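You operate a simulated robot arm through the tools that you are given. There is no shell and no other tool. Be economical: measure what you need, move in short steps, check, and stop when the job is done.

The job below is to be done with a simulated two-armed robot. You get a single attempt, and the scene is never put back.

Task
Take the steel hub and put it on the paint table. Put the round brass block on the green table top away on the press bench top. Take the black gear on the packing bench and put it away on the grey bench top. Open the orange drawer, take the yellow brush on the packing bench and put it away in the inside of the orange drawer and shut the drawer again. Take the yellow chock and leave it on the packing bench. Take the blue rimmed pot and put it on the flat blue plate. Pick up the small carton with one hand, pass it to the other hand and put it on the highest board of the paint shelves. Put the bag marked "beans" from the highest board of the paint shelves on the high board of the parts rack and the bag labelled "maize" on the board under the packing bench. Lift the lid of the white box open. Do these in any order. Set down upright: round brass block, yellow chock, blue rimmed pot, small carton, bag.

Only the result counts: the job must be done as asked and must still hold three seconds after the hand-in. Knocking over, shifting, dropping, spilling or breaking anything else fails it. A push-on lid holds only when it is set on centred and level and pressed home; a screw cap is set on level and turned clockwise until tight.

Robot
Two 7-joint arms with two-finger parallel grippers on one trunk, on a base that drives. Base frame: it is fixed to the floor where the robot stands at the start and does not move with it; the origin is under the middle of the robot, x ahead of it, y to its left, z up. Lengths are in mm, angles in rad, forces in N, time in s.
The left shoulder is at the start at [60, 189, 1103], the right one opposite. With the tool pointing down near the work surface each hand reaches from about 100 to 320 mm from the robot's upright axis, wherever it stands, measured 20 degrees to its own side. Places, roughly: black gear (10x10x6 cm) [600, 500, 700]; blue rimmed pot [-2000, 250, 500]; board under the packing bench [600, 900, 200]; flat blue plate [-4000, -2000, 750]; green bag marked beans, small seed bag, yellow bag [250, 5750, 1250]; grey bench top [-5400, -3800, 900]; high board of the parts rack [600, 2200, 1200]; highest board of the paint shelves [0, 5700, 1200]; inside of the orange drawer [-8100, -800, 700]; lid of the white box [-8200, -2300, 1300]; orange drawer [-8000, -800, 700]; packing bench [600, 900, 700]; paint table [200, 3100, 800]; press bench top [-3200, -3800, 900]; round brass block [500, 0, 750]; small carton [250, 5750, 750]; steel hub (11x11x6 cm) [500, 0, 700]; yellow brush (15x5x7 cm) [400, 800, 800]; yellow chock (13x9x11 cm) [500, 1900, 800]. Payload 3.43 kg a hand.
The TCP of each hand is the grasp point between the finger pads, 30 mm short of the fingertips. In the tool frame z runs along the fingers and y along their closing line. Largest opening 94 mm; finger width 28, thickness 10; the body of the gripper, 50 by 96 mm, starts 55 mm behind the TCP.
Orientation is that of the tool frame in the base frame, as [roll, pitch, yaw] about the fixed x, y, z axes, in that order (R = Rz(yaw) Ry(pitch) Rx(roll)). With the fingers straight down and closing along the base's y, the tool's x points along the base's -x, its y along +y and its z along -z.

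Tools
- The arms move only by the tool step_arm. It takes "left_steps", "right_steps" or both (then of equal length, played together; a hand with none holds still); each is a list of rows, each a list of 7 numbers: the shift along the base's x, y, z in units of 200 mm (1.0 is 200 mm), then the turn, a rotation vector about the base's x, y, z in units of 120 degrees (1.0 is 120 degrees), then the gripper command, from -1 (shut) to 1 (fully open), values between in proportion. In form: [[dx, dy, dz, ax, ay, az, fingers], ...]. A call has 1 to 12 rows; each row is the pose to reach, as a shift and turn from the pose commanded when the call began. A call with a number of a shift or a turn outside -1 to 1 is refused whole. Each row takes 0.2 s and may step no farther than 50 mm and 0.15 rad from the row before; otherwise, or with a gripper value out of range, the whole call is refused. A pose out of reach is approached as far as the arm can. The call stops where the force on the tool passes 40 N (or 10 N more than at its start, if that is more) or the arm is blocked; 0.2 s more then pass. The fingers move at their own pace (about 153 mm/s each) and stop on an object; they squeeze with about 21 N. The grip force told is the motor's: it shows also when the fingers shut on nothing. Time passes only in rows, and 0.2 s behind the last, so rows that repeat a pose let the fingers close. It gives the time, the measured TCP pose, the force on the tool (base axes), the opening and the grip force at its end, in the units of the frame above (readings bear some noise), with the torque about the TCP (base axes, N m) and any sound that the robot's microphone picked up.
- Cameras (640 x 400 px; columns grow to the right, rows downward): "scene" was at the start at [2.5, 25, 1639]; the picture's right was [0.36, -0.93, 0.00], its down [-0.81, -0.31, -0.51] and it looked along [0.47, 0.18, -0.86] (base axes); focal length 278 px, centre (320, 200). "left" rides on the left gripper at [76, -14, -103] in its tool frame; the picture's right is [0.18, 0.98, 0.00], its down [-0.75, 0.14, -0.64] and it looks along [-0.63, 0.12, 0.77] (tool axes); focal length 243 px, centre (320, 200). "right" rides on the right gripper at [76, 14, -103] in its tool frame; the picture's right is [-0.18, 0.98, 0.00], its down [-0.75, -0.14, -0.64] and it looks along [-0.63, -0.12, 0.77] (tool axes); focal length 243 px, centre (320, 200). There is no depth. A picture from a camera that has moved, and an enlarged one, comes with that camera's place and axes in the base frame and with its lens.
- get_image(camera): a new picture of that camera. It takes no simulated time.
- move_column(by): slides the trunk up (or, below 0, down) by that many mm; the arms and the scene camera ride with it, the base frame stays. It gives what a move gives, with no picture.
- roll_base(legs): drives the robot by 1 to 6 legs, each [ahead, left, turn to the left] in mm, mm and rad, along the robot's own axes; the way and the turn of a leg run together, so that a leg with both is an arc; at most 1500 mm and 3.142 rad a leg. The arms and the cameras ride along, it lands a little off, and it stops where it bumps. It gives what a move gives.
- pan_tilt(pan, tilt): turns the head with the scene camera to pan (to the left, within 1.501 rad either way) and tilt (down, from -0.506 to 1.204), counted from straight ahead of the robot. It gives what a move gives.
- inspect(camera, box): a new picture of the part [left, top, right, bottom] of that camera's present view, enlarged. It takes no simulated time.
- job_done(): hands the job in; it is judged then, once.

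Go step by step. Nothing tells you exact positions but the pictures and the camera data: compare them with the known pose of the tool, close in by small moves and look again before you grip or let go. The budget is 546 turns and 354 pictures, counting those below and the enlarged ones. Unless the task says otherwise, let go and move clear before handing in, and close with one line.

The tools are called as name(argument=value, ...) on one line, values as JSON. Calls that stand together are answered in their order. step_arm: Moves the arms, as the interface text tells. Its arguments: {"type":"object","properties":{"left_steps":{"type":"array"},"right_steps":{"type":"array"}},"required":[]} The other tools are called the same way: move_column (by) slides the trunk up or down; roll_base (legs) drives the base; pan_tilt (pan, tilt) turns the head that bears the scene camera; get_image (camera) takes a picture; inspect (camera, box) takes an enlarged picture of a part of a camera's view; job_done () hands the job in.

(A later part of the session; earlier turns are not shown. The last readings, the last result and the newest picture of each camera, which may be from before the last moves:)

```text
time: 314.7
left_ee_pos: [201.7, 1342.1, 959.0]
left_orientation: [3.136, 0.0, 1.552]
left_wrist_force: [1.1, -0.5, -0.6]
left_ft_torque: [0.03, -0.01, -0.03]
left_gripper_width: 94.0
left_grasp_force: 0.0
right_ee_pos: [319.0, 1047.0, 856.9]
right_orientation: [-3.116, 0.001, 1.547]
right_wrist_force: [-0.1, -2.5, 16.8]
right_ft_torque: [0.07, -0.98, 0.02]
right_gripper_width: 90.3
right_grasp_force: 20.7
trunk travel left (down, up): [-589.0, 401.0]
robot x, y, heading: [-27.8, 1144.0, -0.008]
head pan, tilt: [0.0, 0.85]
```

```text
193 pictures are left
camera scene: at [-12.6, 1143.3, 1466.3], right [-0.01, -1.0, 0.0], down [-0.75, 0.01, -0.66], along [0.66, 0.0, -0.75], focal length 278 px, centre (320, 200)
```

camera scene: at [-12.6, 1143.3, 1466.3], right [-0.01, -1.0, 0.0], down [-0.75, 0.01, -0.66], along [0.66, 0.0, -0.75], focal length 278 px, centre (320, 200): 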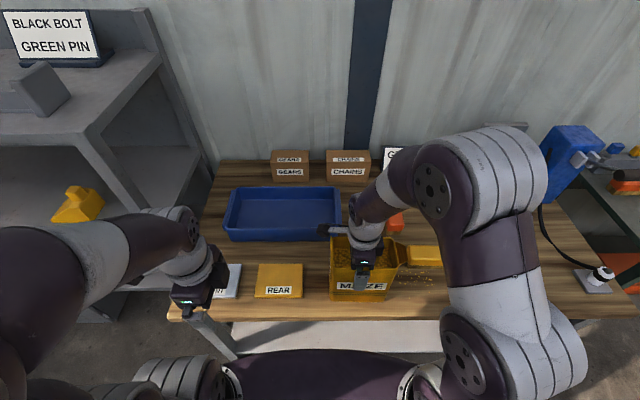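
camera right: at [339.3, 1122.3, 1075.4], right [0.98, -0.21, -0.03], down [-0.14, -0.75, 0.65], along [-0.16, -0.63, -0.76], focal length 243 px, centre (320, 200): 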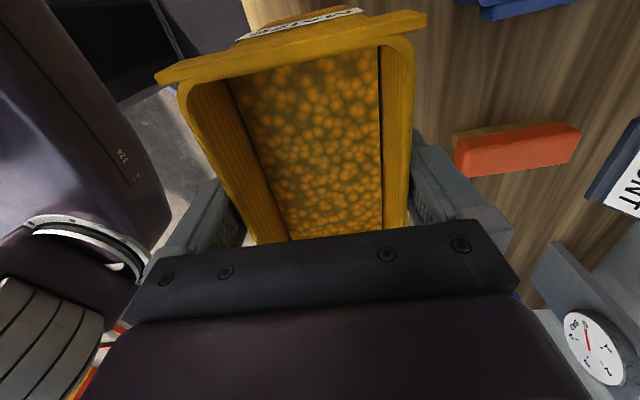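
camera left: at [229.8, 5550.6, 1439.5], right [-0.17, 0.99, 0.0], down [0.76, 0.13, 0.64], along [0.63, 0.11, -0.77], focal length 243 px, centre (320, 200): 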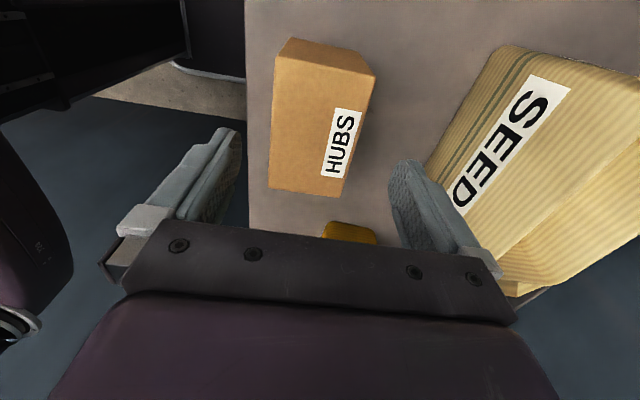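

Contact (bench top ≈ z 667). Since the tool must lean toward me under the bench, I rotate the bag 90° (long side forward, flat end toward me) and set it down again.

step_arm(right_steps=[[0, 0, 0.08, 0, 0, 0, -1], [0, 0, 0.12, 0, 0, 0.068, -1], [0, 0, 0.12, 0, 0, 0.136, -1], [0, 0, 0.12, 0, 0, 0.204, -1], [0, 0, 0.12, 0, 0, 0.272, -1], [0, 0, 0.12, 0, 0, 0.34, -1], [0, 0, 0.12, 0, 0, 0.408, -1], [0, 0, 0.12, 0, 0, 0.476, -1], [0, 0, 0.12, 0, 0, 0.544, -1], [0.02, 0, 0.12, 0, 0, 0.612, -1], [0.04, 0, 0.12, 0, 0, 0.68, -1], [0.06, 0, 0.12, 0, 0, 0.745, -1]])

get_image(camera="right")

get_image(camera="scene")

```text
time: 317.3
left_ee_pos: [203.2, 1342.7, 958.3]
left_orientation: [3.14, -0.001, 1.553]
left_wrist_force: [0.3, 0.8, -0.1]
left_ft_torque: [0.0, -0.02, -0.01]
left_gripper_width: 93.8
left_grasp_force: 0.0
right_ee_pos: [331.8, 1047.0, 879.9]
right_orientation: [-3.114, 0.001, 3.109]
right_wrist_force: [-1.5, -0.2, -12.6]
right_ft_torque: [0.02, 0.14, -0.01]
right_gripper_width: 89.2
right_grasp_force: 20.9
trunk travel left (down, up): [-589.0, 401.0]
robot x, y, heading: [-31.9, 1141.4, -0.013]
head pan, tilt: [0.0, 0.85]
```

```text
192 pictures are left
camera right: at [255.9, 1065.9, 980.9], right [0.22, 0.98, -0.03], down [0.75, -0.15, 0.65], along [0.63, -0.16, -0.76], focal length 243 px, centre (320, 200)
```

right: 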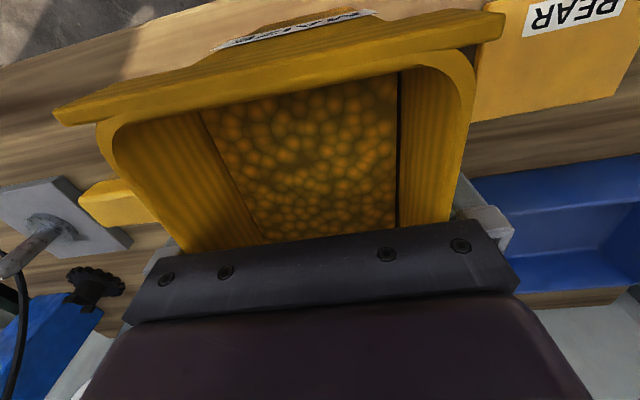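

```text
191 pictures are left
camera scene: at [-9.8, 1143.0, 1466.2], right [-0.01, -1.0, 0.0], down [-0.75, 0.01, -0.66], along [0.66, 0.0, -0.75], focal length 278 px, centre (320, 200)
```

scene: 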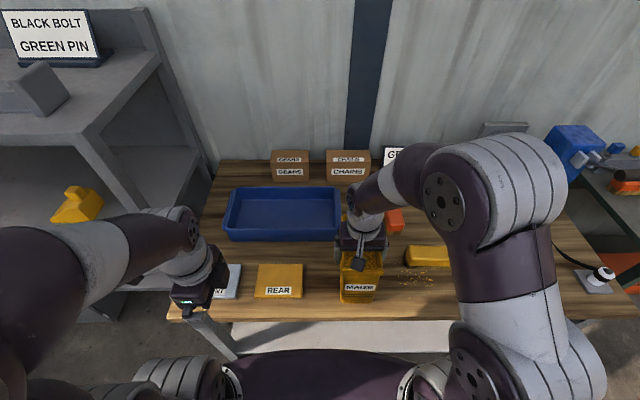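

step_arm(right_steps=[[0, 0, -0.06, 0, 0, 0, -1], [0, 0, -0.09, 0, 0, 0, -1], [0, 0, -0.11, 0, 0, 0, -1], [0, 0, -0.125, 0, 0, 0, -1], [0, 0, -0.115, 0, 0, 0, 1], [0, 0, -0.115, 0, 0, 0, 1], [0, 0, -0.115, 0, 0, 0, 1]])

```text
time: 318.9
left_ee_pos: [200.5, 1341.8, 958.4]
left_orientation: [3.138, -0.002, 1.553]
left_wrist_force: [0.5, -0.3, 0.9]
left_ft_torque: [0.01, -0.02, -0.03]
left_gripper_width: 94.0
left_grasp_force: 0.1
right_ee_pos: [331.1, 1046.0, 855.8]
right_orientation: [-3.114, 0.0, 3.109]
right_wrist_force: [0.0, -2.5, -1.2]
right_ft_torque: [0.15, 0.0, -0.03]
right_gripper_width: 94.1
right_grasp_force: 0.0
trunk travel left (down, up): [-589.0, 401.0]
robot x, y, heading: [-29.3, 1139.2, -0.009]
head pan, tilt: [0.0, 0.85]
```

step_arm(right_steps=[[0, 0.004, 0.1, 0, 0, 0, 1], [0, 0.004, 0.25, 0, 0, 0, 1], [0, 0.004, 0.45, 0, 0, 0, 1], [0, 0.004, 0.6, 0, 0, 0, 1], [0, 0.004, 0.6, 0, 0, 0, 1]])

get_image(camera="right")

```text
time: 320.1
left_ee_pos: [202.8, 1342.8, 958.9]
left_orientation: [3.138, 0.0, 1.554]
left_wrist_force: [-0.6, 0.3, 0.2]
left_ft_torque: [-0.01, 0.04, -0.01]
left_gripper_width: 94.1
left_grasp_force: 0.0
right_ee_pos: [331.0, 1047.2, 977.1]
right_orientation: [-3.114, -0.002, 3.107]
right_wrist_force: [-0.1, -1.0, -0.7]
right_ft_torque: [-0.01, 0.01, -0.01]
right_gripper_width: 93.9
right_grasp_force: 0.1
trunk travel left (down, up): [-589.0, 401.0]
robot x, y, heading: [-34.7, 1143.9, -0.003]
head pan, tilt: [0.0, 0.85]
```

```text
190 pictures are left
camera right: at [254.7, 1067.1, 1078.8], right [0.22, 0.98, -0.03], down [0.75, -0.15, 0.65], along [0.63, -0.16, -0.76], focal length 243 px, centre (320, 200)
```

right: 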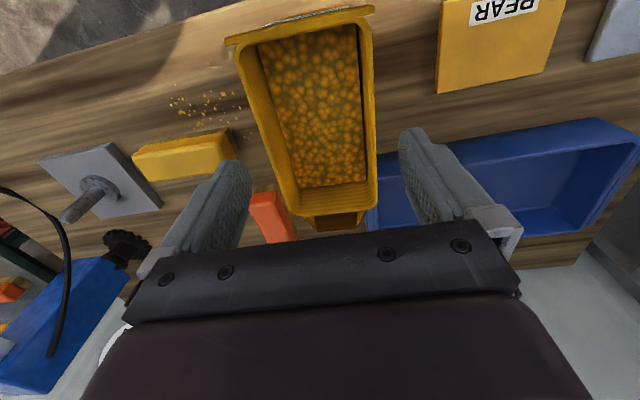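

The bag stands with its flat end toward me. I reposition the base and pitch the right hand forward 45° above it.

roll_base(legs=[[-65, 0, 0], [0, 100, 0]])

step_arm(right_steps=[[0, -0.1, 0, 0, 0, 0, 1], [0, -0.25, 0, 0, -0.05, 0, 1], [0, -0.4, 0, -0.003, -0.11, 0.003, 1], [0, -0.5, 0, -0.005, -0.17, 0.005, 1], [0, -0.5, 0, -0.008, -0.23, 0.006, 1], [0, -0.5, 0, -0.01, -0.3, 0.008, 1], [0, -0.5, 0, -0.013, -0.375, 0.01, 1], [0, -0.5, 0, -0.013, -0.375, 0.01, 1]])

get_image(camera="right")

```text
time: 321.8
left_ee_pos: [137.7, 1442.7, 959.0]
left_orientation: [3.137, -0.002, 1.553]
left_wrist_force: [0.8, 1.1, 0.0]
left_ft_torque: [-0.01, 0.01, 0.02]
left_gripper_width: 94.1
left_grasp_force: 0.0
right_ee_pos: [265.6, 1148.1, 976.2]
right_orientation: [-3.111, 0.0, 3.109]
right_wrist_force: [0.4, 0.2, 0.3]
right_ft_torque: [0.0, -0.01, 0.0]
right_gripper_width: 94.1
right_grasp_force: 0.0
trunk travel left (down, up): [-589.0, 401.0]
robot x, y, heading: [-92.2, 1241.1, -0.008]
head pan, tilt: [0.0, 0.85]
```

```text
refused: row 7 steps farther than a row can; nothing moved
```

```text
189 pictures are left
camera right: at [190.4, 1168.4, 1078.4], right [0.22, 0.98, -0.03], down [0.75, -0.15, 0.65], along [0.63, -0.16, -0.76], focal length 243 px, centre (320, 200)
```

right: 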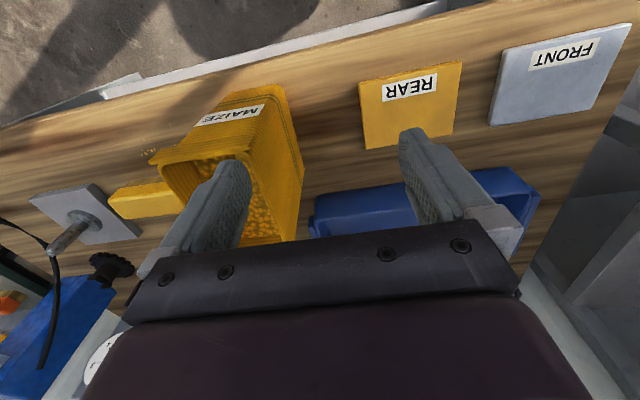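

step_arm(right_steps=[[0, -0.1, 0.05, 0, 0, 0, 1], [0, -0.25, 0.05, 0, -0.05, 0, 1], [0, -0.4, 0.05, -0.003, -0.11, 0.003, 1], [0, -0.5, 0.05, -0.005, -0.17, 0.005, 1], [0, -0.5, 0.05, -0.008, -0.23, 0.006, 1], [0, -0.5, 0.05, -0.01, -0.29, 0.008, 1], [0, -0.5, 0.05, -0.012, -0.34, 0.009, 1], [0, -0.5, 0.05, -0.013, -0.375, 0.01, 1], [0, -0.5, 0.05, -0.013, -0.375, 0.01, 1]])

get_image(camera="right")

```text
time: 323.8
left_ee_pos: [138.8, 1443.9, 959.2]
left_orientation: [3.139, 0.0, 1.553]
left_wrist_force: [0.7, 0.3, -0.4]
left_ft_torque: [0.0, 0.02, 0.0]
left_gripper_width: 93.7
left_grasp_force: 0.0
right_ee_pos: [266.7, 1041.5, 987.6]
right_orientation: [-3.069, 0.686, 3.128]
right_wrist_force: [0.0, 0.4, 0.2]
right_ft_torque: [0.0, -0.05, 0.0]
right_gripper_width: 93.8
right_grasp_force: 0.0
right hand out of reach, approached as far as the arm can: row 7, 8, 9
trunk travel left (down, up): [-589.0, 401.0]
robot x, y, heading: [-96.8, 1242.6, -0.006]
head pan, tilt: [0.0, 0.85]
```

```text
188 pictures are left
camera right: at [144.9, 1064.7, 1017.1], right [0.2, 0.98, 0.06], down [0.17, -0.1, 0.98], along [0.96, -0.19, -0.18], focal length 243 px, centre (320, 200)
```

right: 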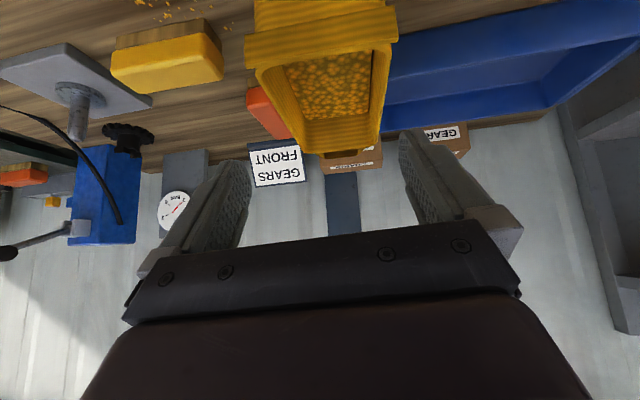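

step_arm(right_steps=[[0.02, 0.01, -0.1, 0.005, 0, 0.004, 1], [0.04, 0.02, -0.2, 0.01, 0, 0.008, 1], [0.067, 0.0325, -0.3, 0.013, 0, 0.012, 1], [0.067, 0.0325, -0.36, 0.013, 0, 0.012, 1], [0.067, 0.0325, -0.36, 0.013, 0, 0.012, 1]])

get_image(camera="right")

```text
time: 325.0
left_ee_pos: [136.9, 1442.6, 958.4]
left_orientation: [3.138, -0.001, 1.554]
left_wrist_force: [0.4, -0.6, 0.2]
left_ft_torque: [-0.01, -0.02, -0.01]
left_gripper_width: 94.1
left_grasp_force: 0.0
right_ee_pos: [281.9, 1049.5, 915.9]
right_orientation: [-3.097, 0.683, 3.132]
right_wrist_force: [1.0, -2.8, -1.5]
right_ft_torque: [0.03, -0.01, 0.02]
right_gripper_width: 94.1
right_grasp_force: 0.1
right hand out of reach, approached as far as the arm can: row 1
trunk travel left (down, up): [-589.0, 401.0]
robot x, y, heading: [-92.6, 1242.2, -0.011]
head pan, tilt: [0.0, 0.85]
```

```text
187 pictures are left
camera right: at [158.7, 1068.3, 947.2], right [0.18, 0.98, 0.08], down [0.17, -0.11, 0.98], along [0.97, -0.16, -0.19], focal length 243 px, centre (320, 200)
```

right: 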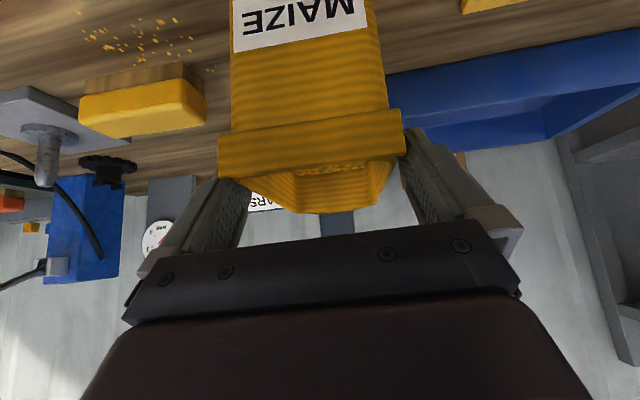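

The right finger brushes the flange; I shift +5 mm in y and re-check.

step_arm(right_steps=[[0, 0, 0.06, 0, 0, 0, 1], [0, 0.025, 0.06, 0, 0, 0, 1], [0, 0.025, 0, 0, 0, 0, 1], [0, 0.025, 0, 0, 0, 0, 1]])

get_image(camera="right")

```text
time: 326.0
left_ee_pos: [137.1, 1442.3, 959.5]
left_orientation: [3.136, -0.003, 1.553]
left_wrist_force: [-0.1, -1.2, -0.5]
left_ft_torque: [0.01, -0.01, 0.0]
left_gripper_width: 94.1
left_grasp_force: 0.3
right_ee_pos: [283.0, 1052.2, 919.6]
right_orientation: [-3.104, 0.697, 3.13]
right_wrist_force: [-0.2, -11.1, 30.5]
right_ft_torque: [-1.58, 0.28, -0.31]
right_gripper_width: 93.9
right_grasp_force: 0.0
trunk travel left (down, up): [-589.0, 401.0]
robot x, y, heading: [-90.4, 1244.1, -0.005]
head pan, tilt: [0.0, 0.85]
```

```text
186 pictures are left
camera right: at [158.2, 1071.8, 948.5], right [0.18, 0.98, 0.09], down [0.16, -0.12, 0.98], along [0.97, -0.16, -0.18], focal length 243 px, centre (320, 200)
```

right: 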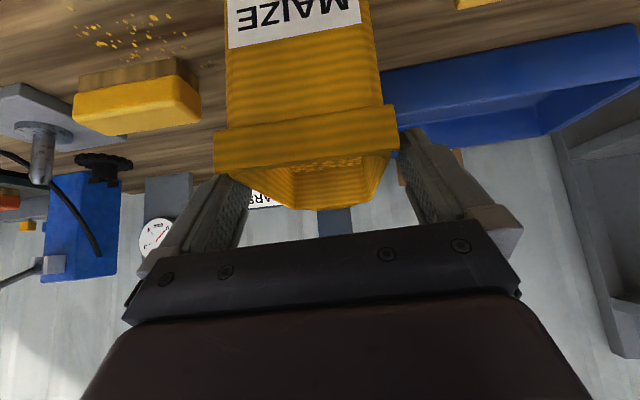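

The right fingertip is on the flange. I lift off, shift 4 mm more to +y, and try again.

step_arm(right_steps=[[0, 0, 0.08, 0, 0, 0, 1], [0, 0.01, 0.12, 0, 0, 0, 1], [0, 0.02, 0.12, 0, 0, 0, 1], [0, 0.02, 0.12, 0, 0, 0, 1]])

get_image(camera="right")

```text
time: 327.0
left_ee_pos: [137.0, 1442.2, 959.8]
left_orientation: [3.138, -0.002, 1.554]
left_wrist_force: [0.1, 0.1, 0.3]
left_ft_torque: [0.01, 0.0, 0.01]
left_gripper_width: 94.1
left_grasp_force: 0.1
right_ee_pos: [281.1, 1057.0, 939.3]
right_orientation: [-3.105, 0.686, 3.132]
right_wrist_force: [0.3, -2.3, 0.0]
right_ft_torque: [-0.03, 0.02, -0.05]
right_gripper_width: 93.9
right_grasp_force: 0.0
trunk travel left (down, up): [-589.0, 401.0]
robot x, y, heading: [-98.8, 1247.1, -0.005]
head pan, tilt: [0.0, 0.85]
```

```text
185 pictures are left
camera right: at [158.1, 1076.0, 969.5], right [0.18, 0.98, 0.09], down [0.17, -0.12, 0.98], along [0.97, -0.16, -0.19], focal length 243 px, centre (320, 200)
```

right: 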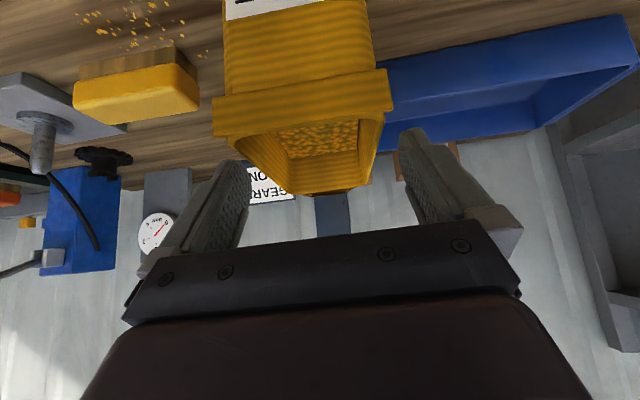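

step_arm(right_steps=[[0.02, -0.0075, -0.03, 0, 0, 0, 1], [0.04, -0.0085, -0.07, 0, 0, 0, 1], [0.04, -0.0085, -0.07, 0, 0, 0, 1]])

get_image(camera="right")

```text
time: 327.8
left_ee_pos: [137.7, 1441.1, 958.1]
left_orientation: [3.136, -0.002, 1.554]
left_wrist_force: [0.1, 0.7, 0.9]
left_ft_torque: [-0.01, 0.0, 0.02]
left_gripper_width: 94.0
left_grasp_force: 0.1
right_ee_pos: [290.3, 1054.0, 924.0]
right_orientation: [-3.104, 0.686, 3.133]
right_wrist_force: [-1.4, -2.9, 0.7]
right_ft_torque: [-0.07, -0.01, -0.08]
right_gripper_width: 94.1
right_grasp_force: 0.1
trunk travel left (down, up): [-589.0, 401.0]
robot x, y, heading: [-93.9, 1241.5, -0.014]
head pan, tilt: [0.0, 0.85]
```

```text
184 pictures are left
camera right: at [166.6, 1073.1, 956.0], right [0.18, 0.98, 0.09], down [0.17, -0.12, 0.98], along [0.97, -0.16, -0.19], focal length 243 px, centre (320, 200)
```

right: 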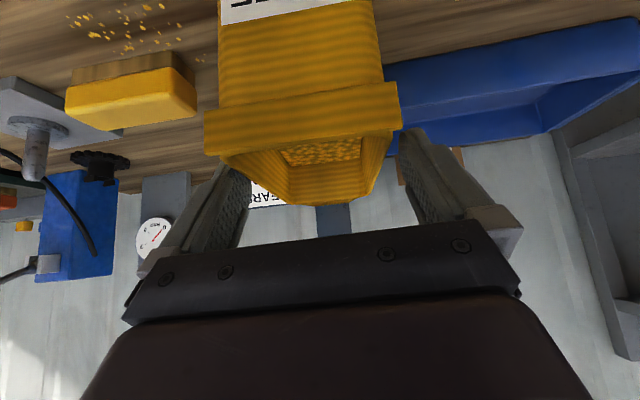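

The fingers are already straddling the bag walls below the rim. I advance ~38 mm along the finger direction, shifting a touch toward −y.

step_arm(right_steps=[[0.03, -0.005, -0.037, 0, 0, 0, 1], [0.06, -0.008, -0.074, 0, 0, 0, 1], [0.09, -0.01, -0.11, 0, 0, 0, 1], [0.12, -0.012, -0.147, 0, 0, 0, 1], [0.12, -0.012, -0.147, 0, 0, 0, 1]])

get_image(camera="right")

inspect(camera="scene", box=[340, 190, 480, 310])

```text
time: 329.0
left_ee_pos: [136.8, 1441.9, 957.3]
left_orientation: [3.138, -0.003, 1.554]
left_wrist_force: [-0.7, 0.1, -1.4]
left_ft_torque: [-0.01, -0.03, 0.02]
left_gripper_width: 94.2
left_grasp_force: 0.1
right_ee_pos: [313.2, 1051.5, 894.9]
right_orientation: [-3.106, 0.686, 3.132]
right_wrist_force: [-0.1, -2.8, -1.0]
right_ft_torque: [0.06, 0.01, 0.03]
right_gripper_width: 94.0
right_grasp_force: 0.0
trunk travel left (down, up): [-589.0, 401.0]
robot x, y, heading: [-95.6, 1242.5, -0.004]
head pan, tilt: [0.0, 0.85]
```

```text
183 pictures are left
camera right: at [190.4, 1071.7, 925.9], right [0.18, 0.98, 0.09], down [0.17, -0.12, 0.98], along [0.97, -0.16, -0.19], focal length 243 px, centre (320, 200)
```

right: 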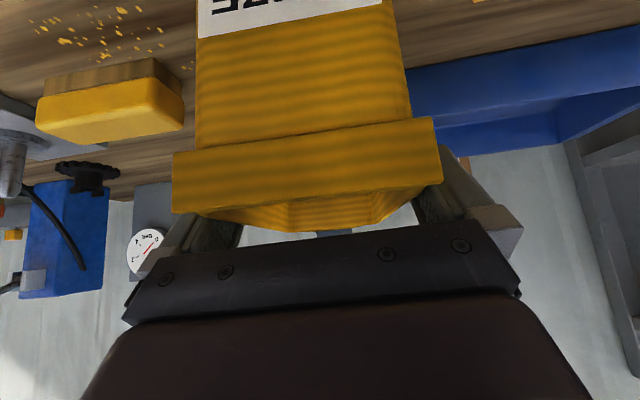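

```text
3.33 times, centred on (410, 250) of scene
camera zoom: at [-75.6, 1243.3, 1466.2], right [-0.01, -1.0, 0.0], down [-0.75, 0.01, -0.66], along [0.66, 0.0, -0.75], focal length 928 px, centre (20, 33)
```

zoom: 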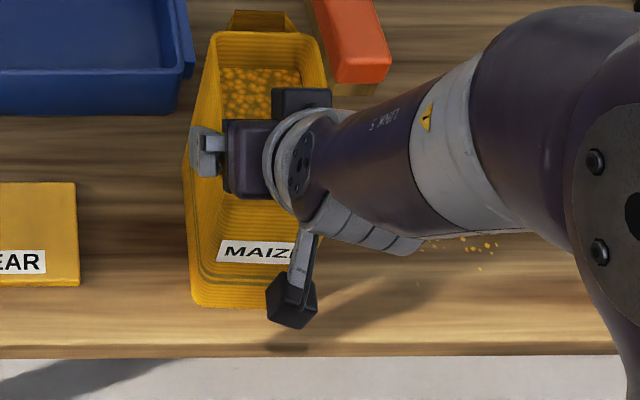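

The hand straddles the bag cleanly. Close and lift gently.

step_arm(right_steps=[[0, 0, 0, 0, 0, 0, -1], [0, 0, 0, 0, 0, 0, -1], [0, 0, 0, 0, 0, 0, -1], [0, 0, 0.05, 0, 0, 0, -1], [0, 0, 0.15, 0, 0, 0, -1], [0, 0, 0.25, 0, 0, 0, -1], [0, 0, 0.25, 0, 0, 0, -1]])

get_image(camera="scene")

get_image(camera="right")

```text
time: 330.6
left_ee_pos: [137.6, 1441.4, 958.7]
left_orientation: [3.139, -0.002, 1.555]
left_wrist_force: [1.2, -1.2, -0.2]
left_ft_torque: [-0.01, -0.03, 0.0]
left_gripper_width: 94.0
left_grasp_force: 0.0
right_ee_pos: [314.5, 1050.3, 945.9]
right_orientation: [-3.106, 0.683, 3.131]
right_wrist_force: [0.1, 0.0, -12.0]
right_ft_torque: [0.06, 0.28, -0.01]
right_gripper_width: 89.3
right_grasp_force: 20.9
trunk travel left (down, up): [-589.0, 401.0]
robot x, y, heading: [-90.8, 1242.0, -0.009]
head pan, tilt: [0.0, 0.85]
```

```text
181 pictures are left
camera scene: at [-74.2, 1243.1, 1466.2], right [-0.01, -1.0, 0.0], down [-0.75, 0.01, -0.66], along [0.66, 0.0, -0.75], focal length 278 px, centre (320, 200)
```

scene: 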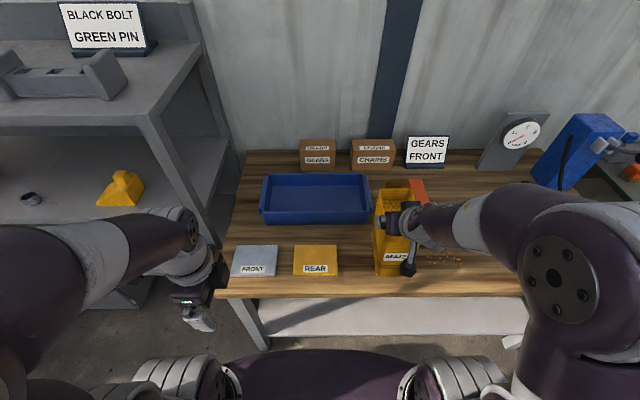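

```text
180 pictures are left
camera right: at [191.1, 1070.4, 976.8], right [0.18, 0.98, 0.09], down [0.17, -0.12, 0.98], along [0.97, -0.16, -0.19], focal length 243 px, centre (320, 200)
```

right: 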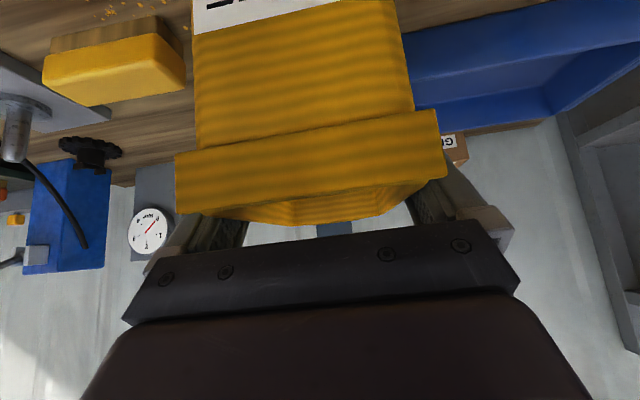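

MAIZE is held with the inclined grip. I back off and lower the trunk to look under the bench.

roll_base(legs=[[-400, 0, 0]])

move_column(by=-400)

move_column(by=-85)

pan_tilt(pan=0, tilt=0.45)

get_image(camera="scene")

get_image(camera="right")

```text
time: 333.1
left_ee_pos: [-259.5, 1445.5, 958.4]
left_orientation: [3.138, -0.001, 1.547]
left_wrist_force: [0.4, 0.0, -0.1]
left_ft_torque: [0.03, 0.01, 0.01]
left_gripper_width: 93.9
left_grasp_force: 0.0
right_ee_pos: [-86.3, 1051.9, 946.9]
right_orientation: [-3.104, 0.685, 3.128]
right_wrist_force: [-0.9, 0.8, -13.4]
right_ft_torque: [0.04, 0.29, -0.01]
right_gripper_width: 89.1
right_grasp_force: 21.2
trunk travel left (down, up): [-589.0, 401.0]
robot x, y, heading: [-491.5, 1245.6, -0.012]
head pan, tilt: [0.0, 0.85]
```

```text
time: 337.0
left_ee_pos: [-260.1, 1445.3, 558.5]
left_orientation: [3.141, -0.002, 1.548]
left_wrist_force: [-0.5, 1.4, 1.0]
left_ft_torque: [-0.01, 0.01, -0.02]
left_gripper_width: 93.9
left_grasp_force: 0.2
right_ee_pos: [-86.1, 1052.9, 544.9]
right_orientation: [-3.105, 0.684, 3.127]
right_wrist_force: [0.0, -0.5, -13.6]
right_ft_torque: [0.02, 0.25, -0.01]
right_gripper_width: 89.1
right_grasp_force: 20.9
trunk travel left (down, up): [-189.0, 801.0]
robot x, y, heading: [-491.3, 1246.1, -0.009]
head pan, tilt: [0.0, 0.85]
```

```text
time: 338.2
left_ee_pos: [-259.8, 1444.9, 472.9]
left_orientation: [3.138, -0.002, 1.547]
left_wrist_force: [-0.6, 0.4, 0.1]
left_ft_torque: [-0.04, -0.03, 0.0]
left_gripper_width: 93.9
left_grasp_force: 0.1
right_ee_pos: [-85.0, 1052.3, 461.1]
right_orientation: [-3.106, 0.686, 3.126]
right_wrist_force: [0.0, 0.6, -12.6]
right_ft_torque: [0.06, 0.19, -0.02]
right_gripper_width: 88.9
right_grasp_force: 21.4
trunk travel left (down, up): [-104.0, 886.0]
robot x, y, heading: [-495.0, 1248.9, -0.01]
head pan, tilt: [0.0, 0.85]
```

```text
time: 339.0
left_ee_pos: [-261.7, 1445.1, 473.7]
left_orientation: [3.14, -0.001, 1.548]
left_wrist_force: [0.6, 0.1, -0.2]
left_ft_torque: [-0.01, 0.01, 0.0]
left_gripper_width: 94.2
left_grasp_force: 0.0
right_ee_pos: [-85.1, 1053.3, 459.9]
right_orientation: [-3.105, 0.683, 3.128]
right_wrist_force: [-0.1, -0.4, -13.0]
right_ft_torque: [0.05, 0.24, -0.01]
right_gripper_width: 89.1
right_grasp_force: 21.0
trunk travel left (down, up): [-104.0, 886.0]
robot x, y, heading: [-492.7, 1242.7, -0.013]
head pan, tilt: [0.0, 0.45]
```

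```text
179 pictures are left
camera scene: at [-459.8, 1246.7, 1015.6], right [-0.01, -1.0, 0.0], down [-0.44, 0.01, -0.9], along [0.9, -0.01, -0.44], focal length 278 px, centre (320, 200)
```

scene: 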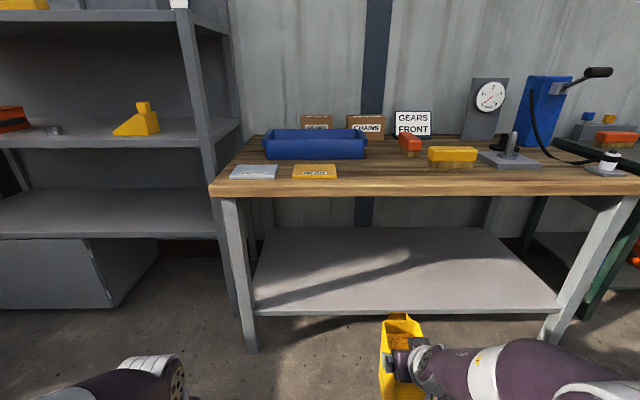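

```text
178 pictures are left
camera right: at [-208.8, 1072.9, 491.8], right [0.18, 0.98, 0.09], down [0.17, -0.12, 0.98], along [0.97, -0.16, -0.19], focal length 243 px, centre (320, 200)
```

right: 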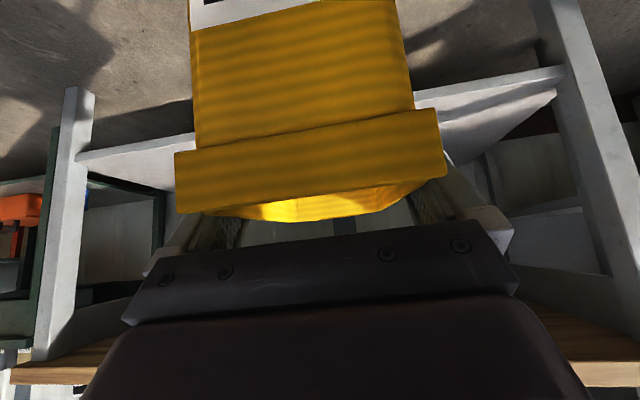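

The lower board (z≈200, front x≈285) is empty. I lower to just above it and drive in.

move_column(by=-32)

roll_base(legs=[[330, 0, 0.01]])

get_image(camera="right")

get_image(camera="scene")

```text
time: 339.8
left_ee_pos: [-260.4, 1447.3, 441.8]
left_orientation: [3.14, -0.001, 1.548]
left_wrist_force: [-0.1, 0.1, 0.5]
left_ft_torque: [0.0, 0.0, 0.0]
left_gripper_width: 94.0
left_grasp_force: 0.2
right_ee_pos: [-86.7, 1053.8, 430.1]
right_orientation: [-3.106, 0.687, 3.129]
right_wrist_force: [0.6, 0.3, -12.8]
right_ft_torque: [0.07, 0.32, 0.0]
right_gripper_width: 89.1
right_grasp_force: 21.4
trunk travel left (down, up): [-72.0, 918.0]
robot x, y, heading: [-491.8, 1245.7, -0.011]
head pan, tilt: [0.0, 0.45]
```

```text
time: 342.0
left_ee_pos: [69.0, 1443.6, 441.9]
left_orientation: [3.139, -0.003, 1.556]
left_wrist_force: [0.8, 0.5, 0.1]
left_ft_torque: [-0.03, 0.03, -0.02]
left_gripper_width: 94.3
left_grasp_force: 0.1
right_ee_pos: [247.4, 1054.3, 428.0]
right_orientation: [-3.103, 0.684, 3.136]
right_wrist_force: [-0.3, 0.4, -12.2]
right_ft_torque: [0.06, 0.29, -0.01]
right_gripper_width: 89.2
right_grasp_force: 21.1
trunk travel left (down, up): [-72.0, 918.0]
robot x, y, heading: [-160.8, 1244.8, -0.0]
head pan, tilt: [0.0, 0.45]
```

```text
177 pictures are left
camera right: at [123.1, 1072.8, 459.8], right [0.17, 0.98, 0.09], down [0.17, -0.12, 0.98], along [0.97, -0.15, -0.19], focal length 243 px, centre (320, 200)
```

right: 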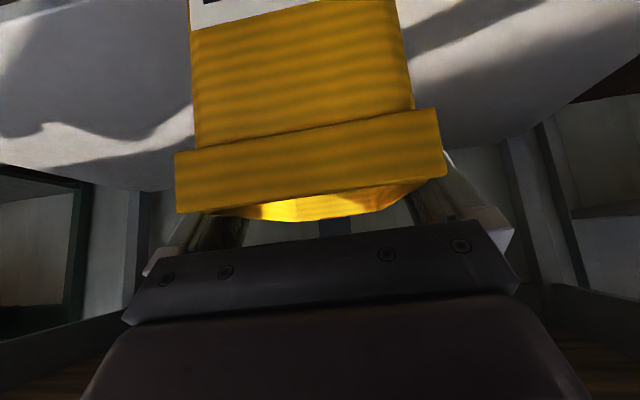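

```text
176 pictures are left
camera scene: at [-129.2, 1244.5, 983.7], right [0.0, -1.0, 0.0], down [-0.44, 0.0, -0.9], along [0.9, 0.0, -0.44], focal length 278 px, centre (320, 200)
```

scene: 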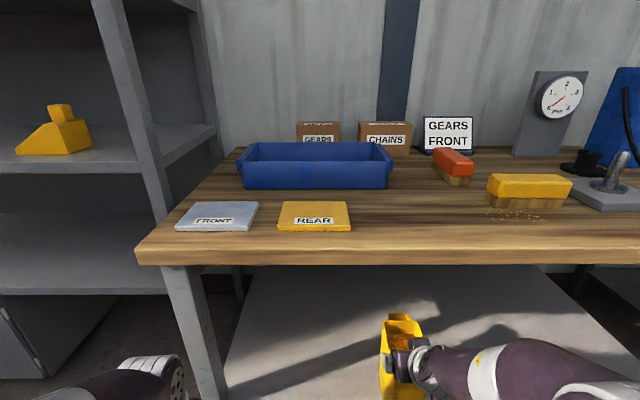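

roll_base(legs=[[88, 0, 0]])

get_image(camera="scene")

```text
time: 343.1
left_ee_pos: [158.3, 1442.8, 441.5]
left_orientation: [3.138, -0.001, 1.556]
left_wrist_force: [-0.4, -0.7, 0.0]
left_ft_torque: [0.0, 0.03, 0.01]
left_gripper_width: 93.9
left_grasp_force: 0.1
right_ee_pos: [335.6, 1052.9, 429.5]
right_orientation: [-3.103, 0.685, 3.134]
right_wrist_force: [-0.1, 0.9, -12.4]
right_ft_torque: [0.06, 0.22, -0.02]
right_gripper_width: 89.1
right_grasp_force: 21.4
trunk travel left (down, up): [-72.0, 918.0]
robot x, y, heading: [-71.8, 1245.3, -0.004]
head pan, tilt: [0.0, 0.45]
```

```text
175 pictures are left
camera scene: at [-40.6, 1244.2, 983.7], right [0.0, -1.0, 0.0], down [-0.44, 0.0, -0.9], along [0.9, 0.0, -0.44], focal length 278 px, centre (320, 200)
```

scene: 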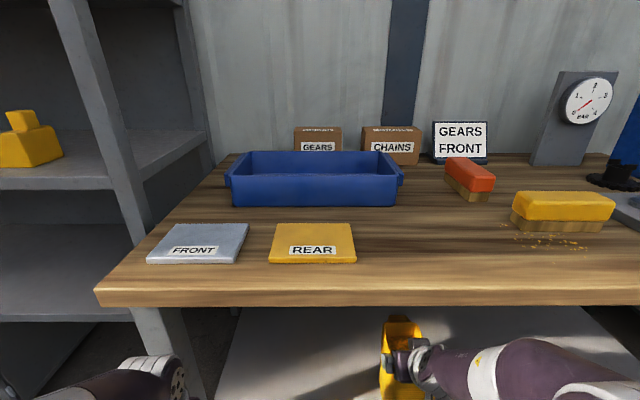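

step_arm(right_steps=[[0.03, 0, -0.03, 0, 0, 0, -1], [0.06, 0, -0.06, 0, 0, 0, -1], [0.06, 0, -0.09, 0, 0, 0, -1], [0.06, 0, -0.115, 0, 0, 0, -1], [0.06, 0, -0.135, 0, 0, 0, -1], [0.06, 0, -0.15, 0, 0, 0, -1], [0.06, 0, -0.165, 0, 0, 0, -1], [0.06, 0, -0.175, 0, 0, 0, -1]])

get_image(camera="right")

```text
time: 344.9
left_ee_pos: [157.1, 1445.1, 442.8]
left_orientation: [3.137, 0.0, 1.555]
left_wrist_force: [-0.3, 0.2, -0.5]
left_ft_torque: [-0.03, 0.03, 0.02]
left_gripper_width: 94.0
left_grasp_force: 0.1
right_ee_pos: [347.5, 1053.0, 394.0]
right_orientation: [-3.104, 0.686, 3.134]
right_wrist_force: [-8.7, -3.3, 11.1]
right_ft_torque: [0.48, -0.32, 0.13]
right_gripper_width: 89.4
right_grasp_force: 20.9
trunk travel left (down, up): [-72.0, 918.0]
robot x, y, heading: [-72.6, 1241.6, -0.005]
head pan, tilt: [0.0, 0.45]
```

```text
174 pictures are left
camera right: at [223.4, 1072.5, 425.4], right [0.17, 0.98, 0.09], down [0.17, -0.12, 0.98], along [0.97, -0.15, -0.19], focal length 243 px, centre (320, 200)
```

right: 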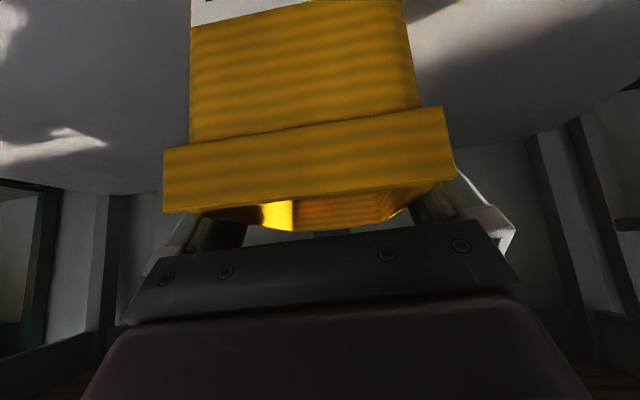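

The bag rests on the lower board. Open and withdraw along the finger axis.

step_arm(right_steps=[[0, 0, 0.01, 0, 0, 0, -1], [0, 0, 0.01, 0, 0, 0, 1], [0, 0, 0.01, 0, 0, 0, 1], [0, 0, 0.01, 0, 0, 0, 1], [-0.05, 0.003, 0.07, 0, 0, 0, 1], [-0.1, 0.006, 0.13, 0, 0, 0, 1], [-0.16, 0.008, 0.2, 0, 0, 0, 1], [-0.22, 0.01, 0.275, 0, 0, 0, 1], [-0.27, 0.01, 0.335, 0, 0, 0, 1], [-0.27, 0.01, 0.335, 0, 0, 0, 1]])

get_image(camera="right")

```text
time: 347.1
left_ee_pos: [157.3, 1443.7, 442.5]
left_orientation: [3.137, 0.0, 1.556]
left_wrist_force: [0.2, -0.4, 0.1]
left_ft_torque: [0.01, 0.0, 0.01]
left_gripper_width: 93.9
left_grasp_force: 0.1
right_ee_pos: [291.5, 1054.5, 460.2]
right_orientation: [-3.104, 0.685, 3.133]
right_wrist_force: [-0.1, 0.8, 0.2]
right_ft_torque: [-0.01, -0.01, -0.04]
right_gripper_width: 94.1
right_grasp_force: 0.0
trunk travel left (down, up): [-72.0, 918.0]
robot x, y, heading: [-73.1, 1243.5, -0.003]
head pan, tilt: [0.0, 0.45]
```

```text
173 pictures are left
camera right: at [168.4, 1073.3, 492.0], right [0.17, 0.98, 0.09], down [0.17, -0.12, 0.98], along [0.97, -0.15, -0.19], focal length 243 px, centre (320, 200)
```

right: 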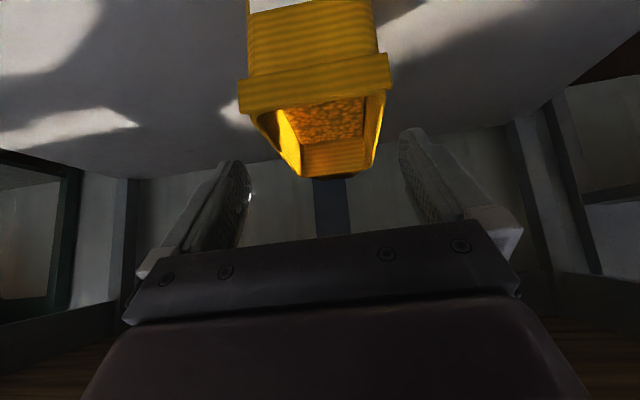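

MAIZE is placed. I back out, raise the trunk and go to the rack for the yellow chock.

roll_base(legs=[[-420, 0, 0]])

move_column(by=400)

roll_base(legs=[[0, 830, 0]])

move_column(by=60)

get_image(camera="scene")

get_image(camera="right")

```text
time: 349.7
left_ee_pos: [-272.6, 1446.5, 441.8]
left_orientation: [3.138, 0.0, 1.567]
left_wrist_force: [0.2, 0.0, -0.2]
left_ft_torque: [0.0, 0.02, 0.01]
left_gripper_width: 93.9
left_grasp_force: 0.0
right_ee_pos: [-133.9, 1057.1, 460.8]
right_orientation: [-3.103, 0.684, -3.137]
right_wrist_force: [1.0, -0.4, 0.1]
right_ft_torque: [0.0, 0.03, -0.03]
right_gripper_width: 94.0
right_grasp_force: 0.1
trunk travel left (down, up): [-72.0, 918.0]
robot x, y, heading: [-499.7, 1245.1, 0.011]
head pan, tilt: [0.0, 0.45]
```

```text
time: 353.5
left_ee_pos: [-271.4, 1448.0, 840.7]
left_orientation: [3.139, 0.0, 1.57]
left_wrist_force: [0.6, -0.8, -0.9]
left_ft_torque: [0.0, -0.02, 0.05]
left_gripper_width: 94.1
left_grasp_force: 0.1
right_ee_pos: [-133.8, 1057.2, 860.0]
right_orientation: [-3.102, 0.684, -3.137]
right_wrist_force: [-0.5, -0.8, 0.2]
right_ft_torque: [0.02, -0.01, -0.02]
right_gripper_width: 93.9
right_grasp_force: 0.1
trunk travel left (down, up): [-472.0, 518.0]
robot x, y, heading: [-500.8, 1243.6, 0.009]
head pan, tilt: [0.0, 0.45]
```

```text
time: 358.0
left_ee_pos: [-277.2, 2281.9, 841.9]
left_orientation: [3.137, 0.0, 1.564]
left_wrist_force: [0.1, 0.3, 0.7]
left_ft_torque: [-0.05, -0.02, 0.04]
left_gripper_width: 94.0
left_grasp_force: 0.2
right_ee_pos: [-139.0, 1894.3, 861.4]
right_orientation: [-3.103, 0.685, -3.14]
right_wrist_force: [-0.6, 0.3, 1.2]
right_ft_torque: [0.01, -0.02, 0.0]
right_gripper_width: 93.8
right_grasp_force: 0.0
trunk travel left (down, up): [-472.0, 518.0]
robot x, y, heading: [-506.1, 2080.8, 0.0]
head pan, tilt: [0.0, 0.45]
```

```text
time: 359.0
left_ee_pos: [-276.7, 2281.8, 900.6]
left_orientation: [3.138, 0.001, 1.562]
left_wrist_force: [0.6, 0.6, 0.6]
left_ft_torque: [0.04, 0.02, 0.0]
left_gripper_width: 94.0
left_grasp_force: 0.0
right_ee_pos: [-137.5, 1893.3, 921.1]
right_orientation: [-3.102, 0.686, -3.139]
right_wrist_force: [0.0, -0.3, -0.2]
right_ft_torque: [-0.01, -0.01, 0.02]
right_gripper_width: 93.8
right_grasp_force: 0.1
trunk travel left (down, up): [-532.0, 458.0]
robot x, y, heading: [-503.2, 2080.0, 0.002]
head pan, tilt: [0.0, 0.45]
```

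```text
172 pictures are left
camera scene: at [-473.3, 2080.3, 1443.7], right [0.0, -1.0, 0.0], down [-0.44, 0.0, -0.9], along [0.9, 0.0, -0.44], focal length 278 px, centre (320, 200)
```

scene: 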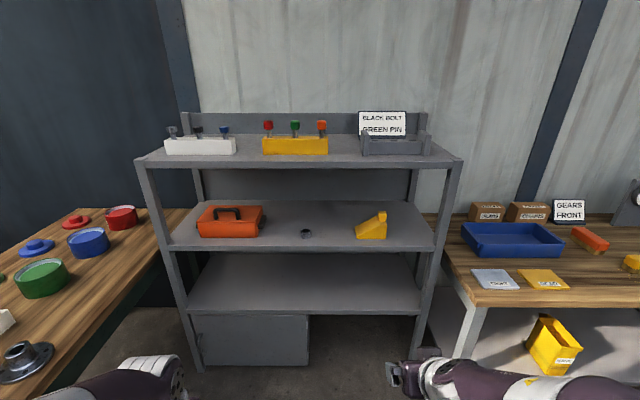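

```text
171 pictures are left
camera right: at [-262.0, 1910.8, 951.9], right [0.16, 0.98, 0.09], down [0.17, -0.12, 0.98], along [0.97, -0.14, -0.19], focal length 243 px, centre (320, 200)
```

right: 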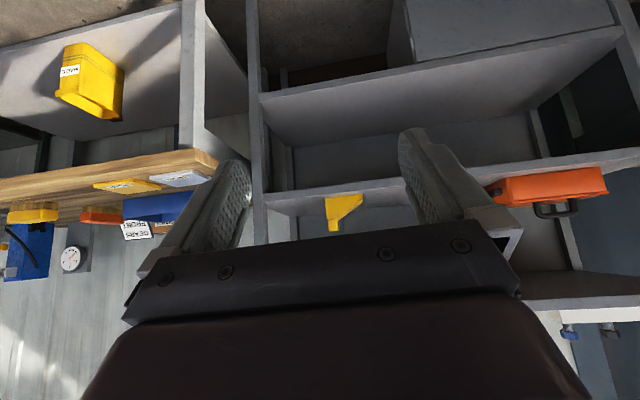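

inspect(camera="scene", box=[290, 180, 450, 280])

inspect(camera="scene", box=[130, 100, 470, 270])

```text
4.00 times, centred on (370, 230) of scene
camera zoom: at [-473.3, 2080.3, 1443.7], right [0.0, -1.0, 0.0], down [-0.44, 0.0, -0.9], along [0.9, 0.0, -0.44], focal length 1113 px, centre (120, 80)
```

zoom: 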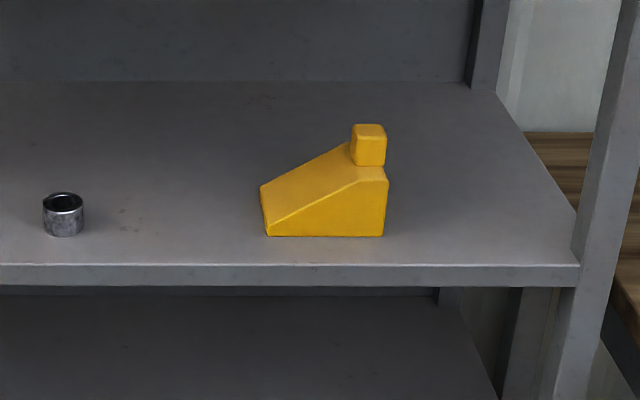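

```text
1.88 times, centred on (300, 185) of scene
camera zoom: at [-473.3, 2080.3, 1443.7], right [0.0, -1.0, 0.0], down [-0.44, 0.0, -0.9], along [0.9, 0.0, -0.44], focal length 524 px, centre (358, 228)
```

zoom: 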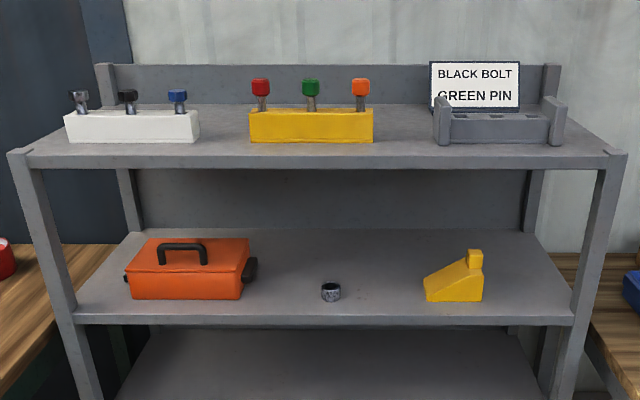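

The chock's knob (about 35 mm cube) is at roughly (478, 1839, 918). I pitch the right hand further forward and extend for a front approach.

step_arm(right_steps=[[0.15, 0, 0, 0, -0.04, 0, 0.5], [0.3, 0, 0, 0, -0.08, 0, 0.5], [0.45, 0, 0, 0, -0.12, 0, 0.5], [0.55, 0, 0, 0, -0.16, 0, 0.5], [0.55, 0, 0, 0, -0.16, 0, 0.5]])

roll_base(legs=[[330, -54, 0]])

get_image(camera="right")

get_image(camera="scene")

```text
time: 360.2
left_ee_pos: [-277.3, 2281.5, 900.9]
left_orientation: [3.139, -0.001, 1.564]
left_wrist_force: [0.2, -0.1, -0.6]
left_ft_torque: [-0.02, 0.03, -0.05]
left_gripper_width: 93.8
left_grasp_force: 0.0
right_ee_pos: [-52.9, 1904.6, 919.9]
right_orientation: [-3.095, 1.018, -3.139]
right_wrist_force: [0.0, -0.8, 0.4]
right_ft_torque: [0.01, 0.01, 0.04]
right_gripper_width: 70.5
right_grasp_force: 0.1
right hand out of reach, approached as far as the arm can: row 3, 4, 5
trunk travel left (down, up): [-532.0, 458.0]
robot x, y, heading: [-507.9, 2083.0, 0.009]
head pan, tilt: [0.0, 0.45]
```

```text
time: 362.4
left_ee_pos: [49.9, 2229.4, 901.7]
left_orientation: [3.138, -0.002, 1.565]
left_wrist_force: [-0.5, 0.2, -0.6]
left_ft_torque: [-0.01, 0.03, -0.01]
left_gripper_width: 94.0
left_grasp_force: 0.1
right_ee_pos: [271.2, 1852.4, 919.5]
right_orientation: [-3.098, 1.018, -3.138]
right_wrist_force: [0.1, -0.3, 0.9]
right_ft_torque: [-0.02, 0.02, 0.01]
right_gripper_width: 70.7
right_grasp_force: 0.0
trunk travel left (down, up): [-532.0, 458.0]
robot x, y, heading: [-180.1, 2023.5, 0.005]
head pan, tilt: [0.0, 0.45]
```

```text
168 pictures are left
camera right: at [145.5, 1870.8, 907.5], right [0.13, 0.98, 0.13], down [-0.15, -0.11, 0.98], along [0.98, -0.15, 0.14], focal length 243 px, centre (320, 200)
```

right: 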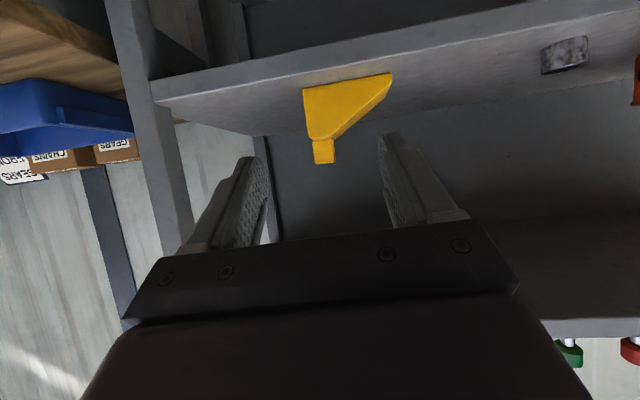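

```text
167 pictures are left
camera scene: at [-147.3, 2027.7, 1443.7], right [0.01, -1.0, 0.0], down [-0.44, 0.0, -0.9], along [0.9, 0.01, -0.44], focal length 278 px, centre (320, 200)
```

scene: 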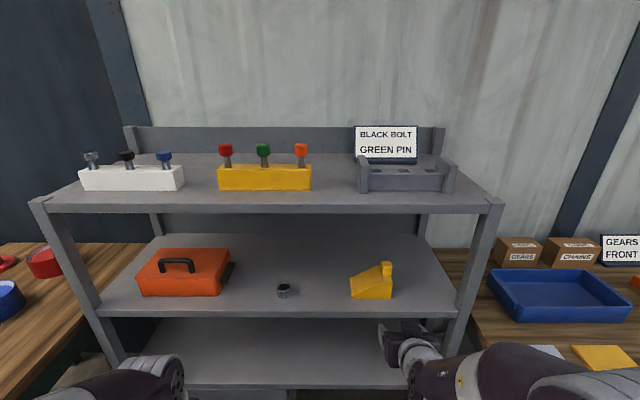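

Triangulated knob: (511, 1830, 889); board z≈800. I approach to 45 mm short of it.

roll_base(legs=[[190, -22, 0]])

get_image(camera="right")

```text
time: 363.9
left_ee_pos: [241.8, 2207.2, 901.5]
left_orientation: [-3.141, -0.002, 1.564]
left_wrist_force: [0.1, 0.0, -1.1]
left_ft_torque: [-0.02, -0.01, 0.0]
left_gripper_width: 94.1
left_grasp_force: 0.1
right_ee_pos: [464.0, 1829.6, 917.8]
right_orientation: [-3.097, 1.018, -3.139]
right_wrist_force: [0.6, -0.3, -0.7]
right_ft_torque: [-0.01, -0.01, 0.0]
right_gripper_width: 70.4
right_grasp_force: 0.2
trunk travel left (down, up): [-532.0, 458.0]
robot x, y, heading: [13.6, 2007.3, 0.001]
head pan, tilt: [0.0, 0.45]
```

```text
166 pictures are left
camera right: at [337.4, 1848.8, 907.4], right [0.13, 0.98, 0.13], down [-0.15, -0.11, 0.98], along [0.98, -0.15, 0.14], focal length 243 px, centre (320, 200)
```

right: 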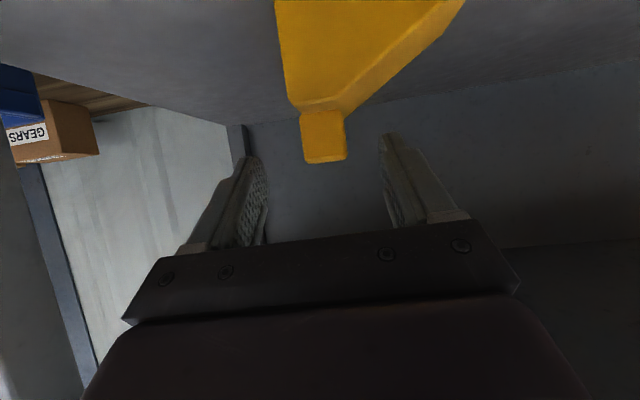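

step_arm(right_steps=[[0.1, 0.003, -0.04, 0, 0, 0, 0.5], [0.21, 0.005, -0.075, 0, 0, 0, 0.5], [0.21, 0.005, -0.075, 0, 0, 0, 0.5]])

get_image(camera="right")

```text
time: 364.7
left_ee_pos: [241.1, 2207.3, 901.9]
left_orientation: [3.138, 0.0, 1.563]
left_wrist_force: [-0.3, 0.2, -0.6]
left_ft_torque: [0.01, -0.03, -0.01]
left_gripper_width: 94.1
left_grasp_force: 0.1
right_ee_pos: [505.4, 1830.3, 906.0]
right_orientation: [-3.097, 1.019, -3.14]
right_wrist_force: [0.1, -0.3, -0.4]
right_ft_torque: [0.0, 0.0, 0.0]
right_gripper_width: 70.4
right_grasp_force: 0.0
trunk travel left (down, up): [-532.0, 458.0]
robot x, y, heading: [12.3, 2005.9, 0.003]
head pan, tilt: [0.0, 0.45]
```

```text
165 pictures are left
camera right: at [378.5, 1850.0, 893.9], right [0.13, 0.98, 0.13], down [-0.16, -0.11, 0.98], along [0.98, -0.15, 0.14], focal length 243 px, centre (320, 200)
```

right: 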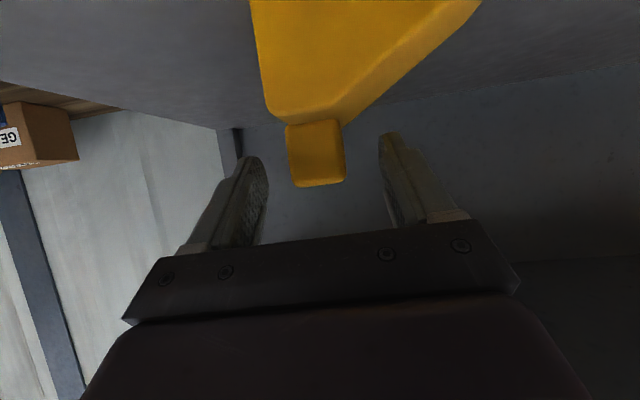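

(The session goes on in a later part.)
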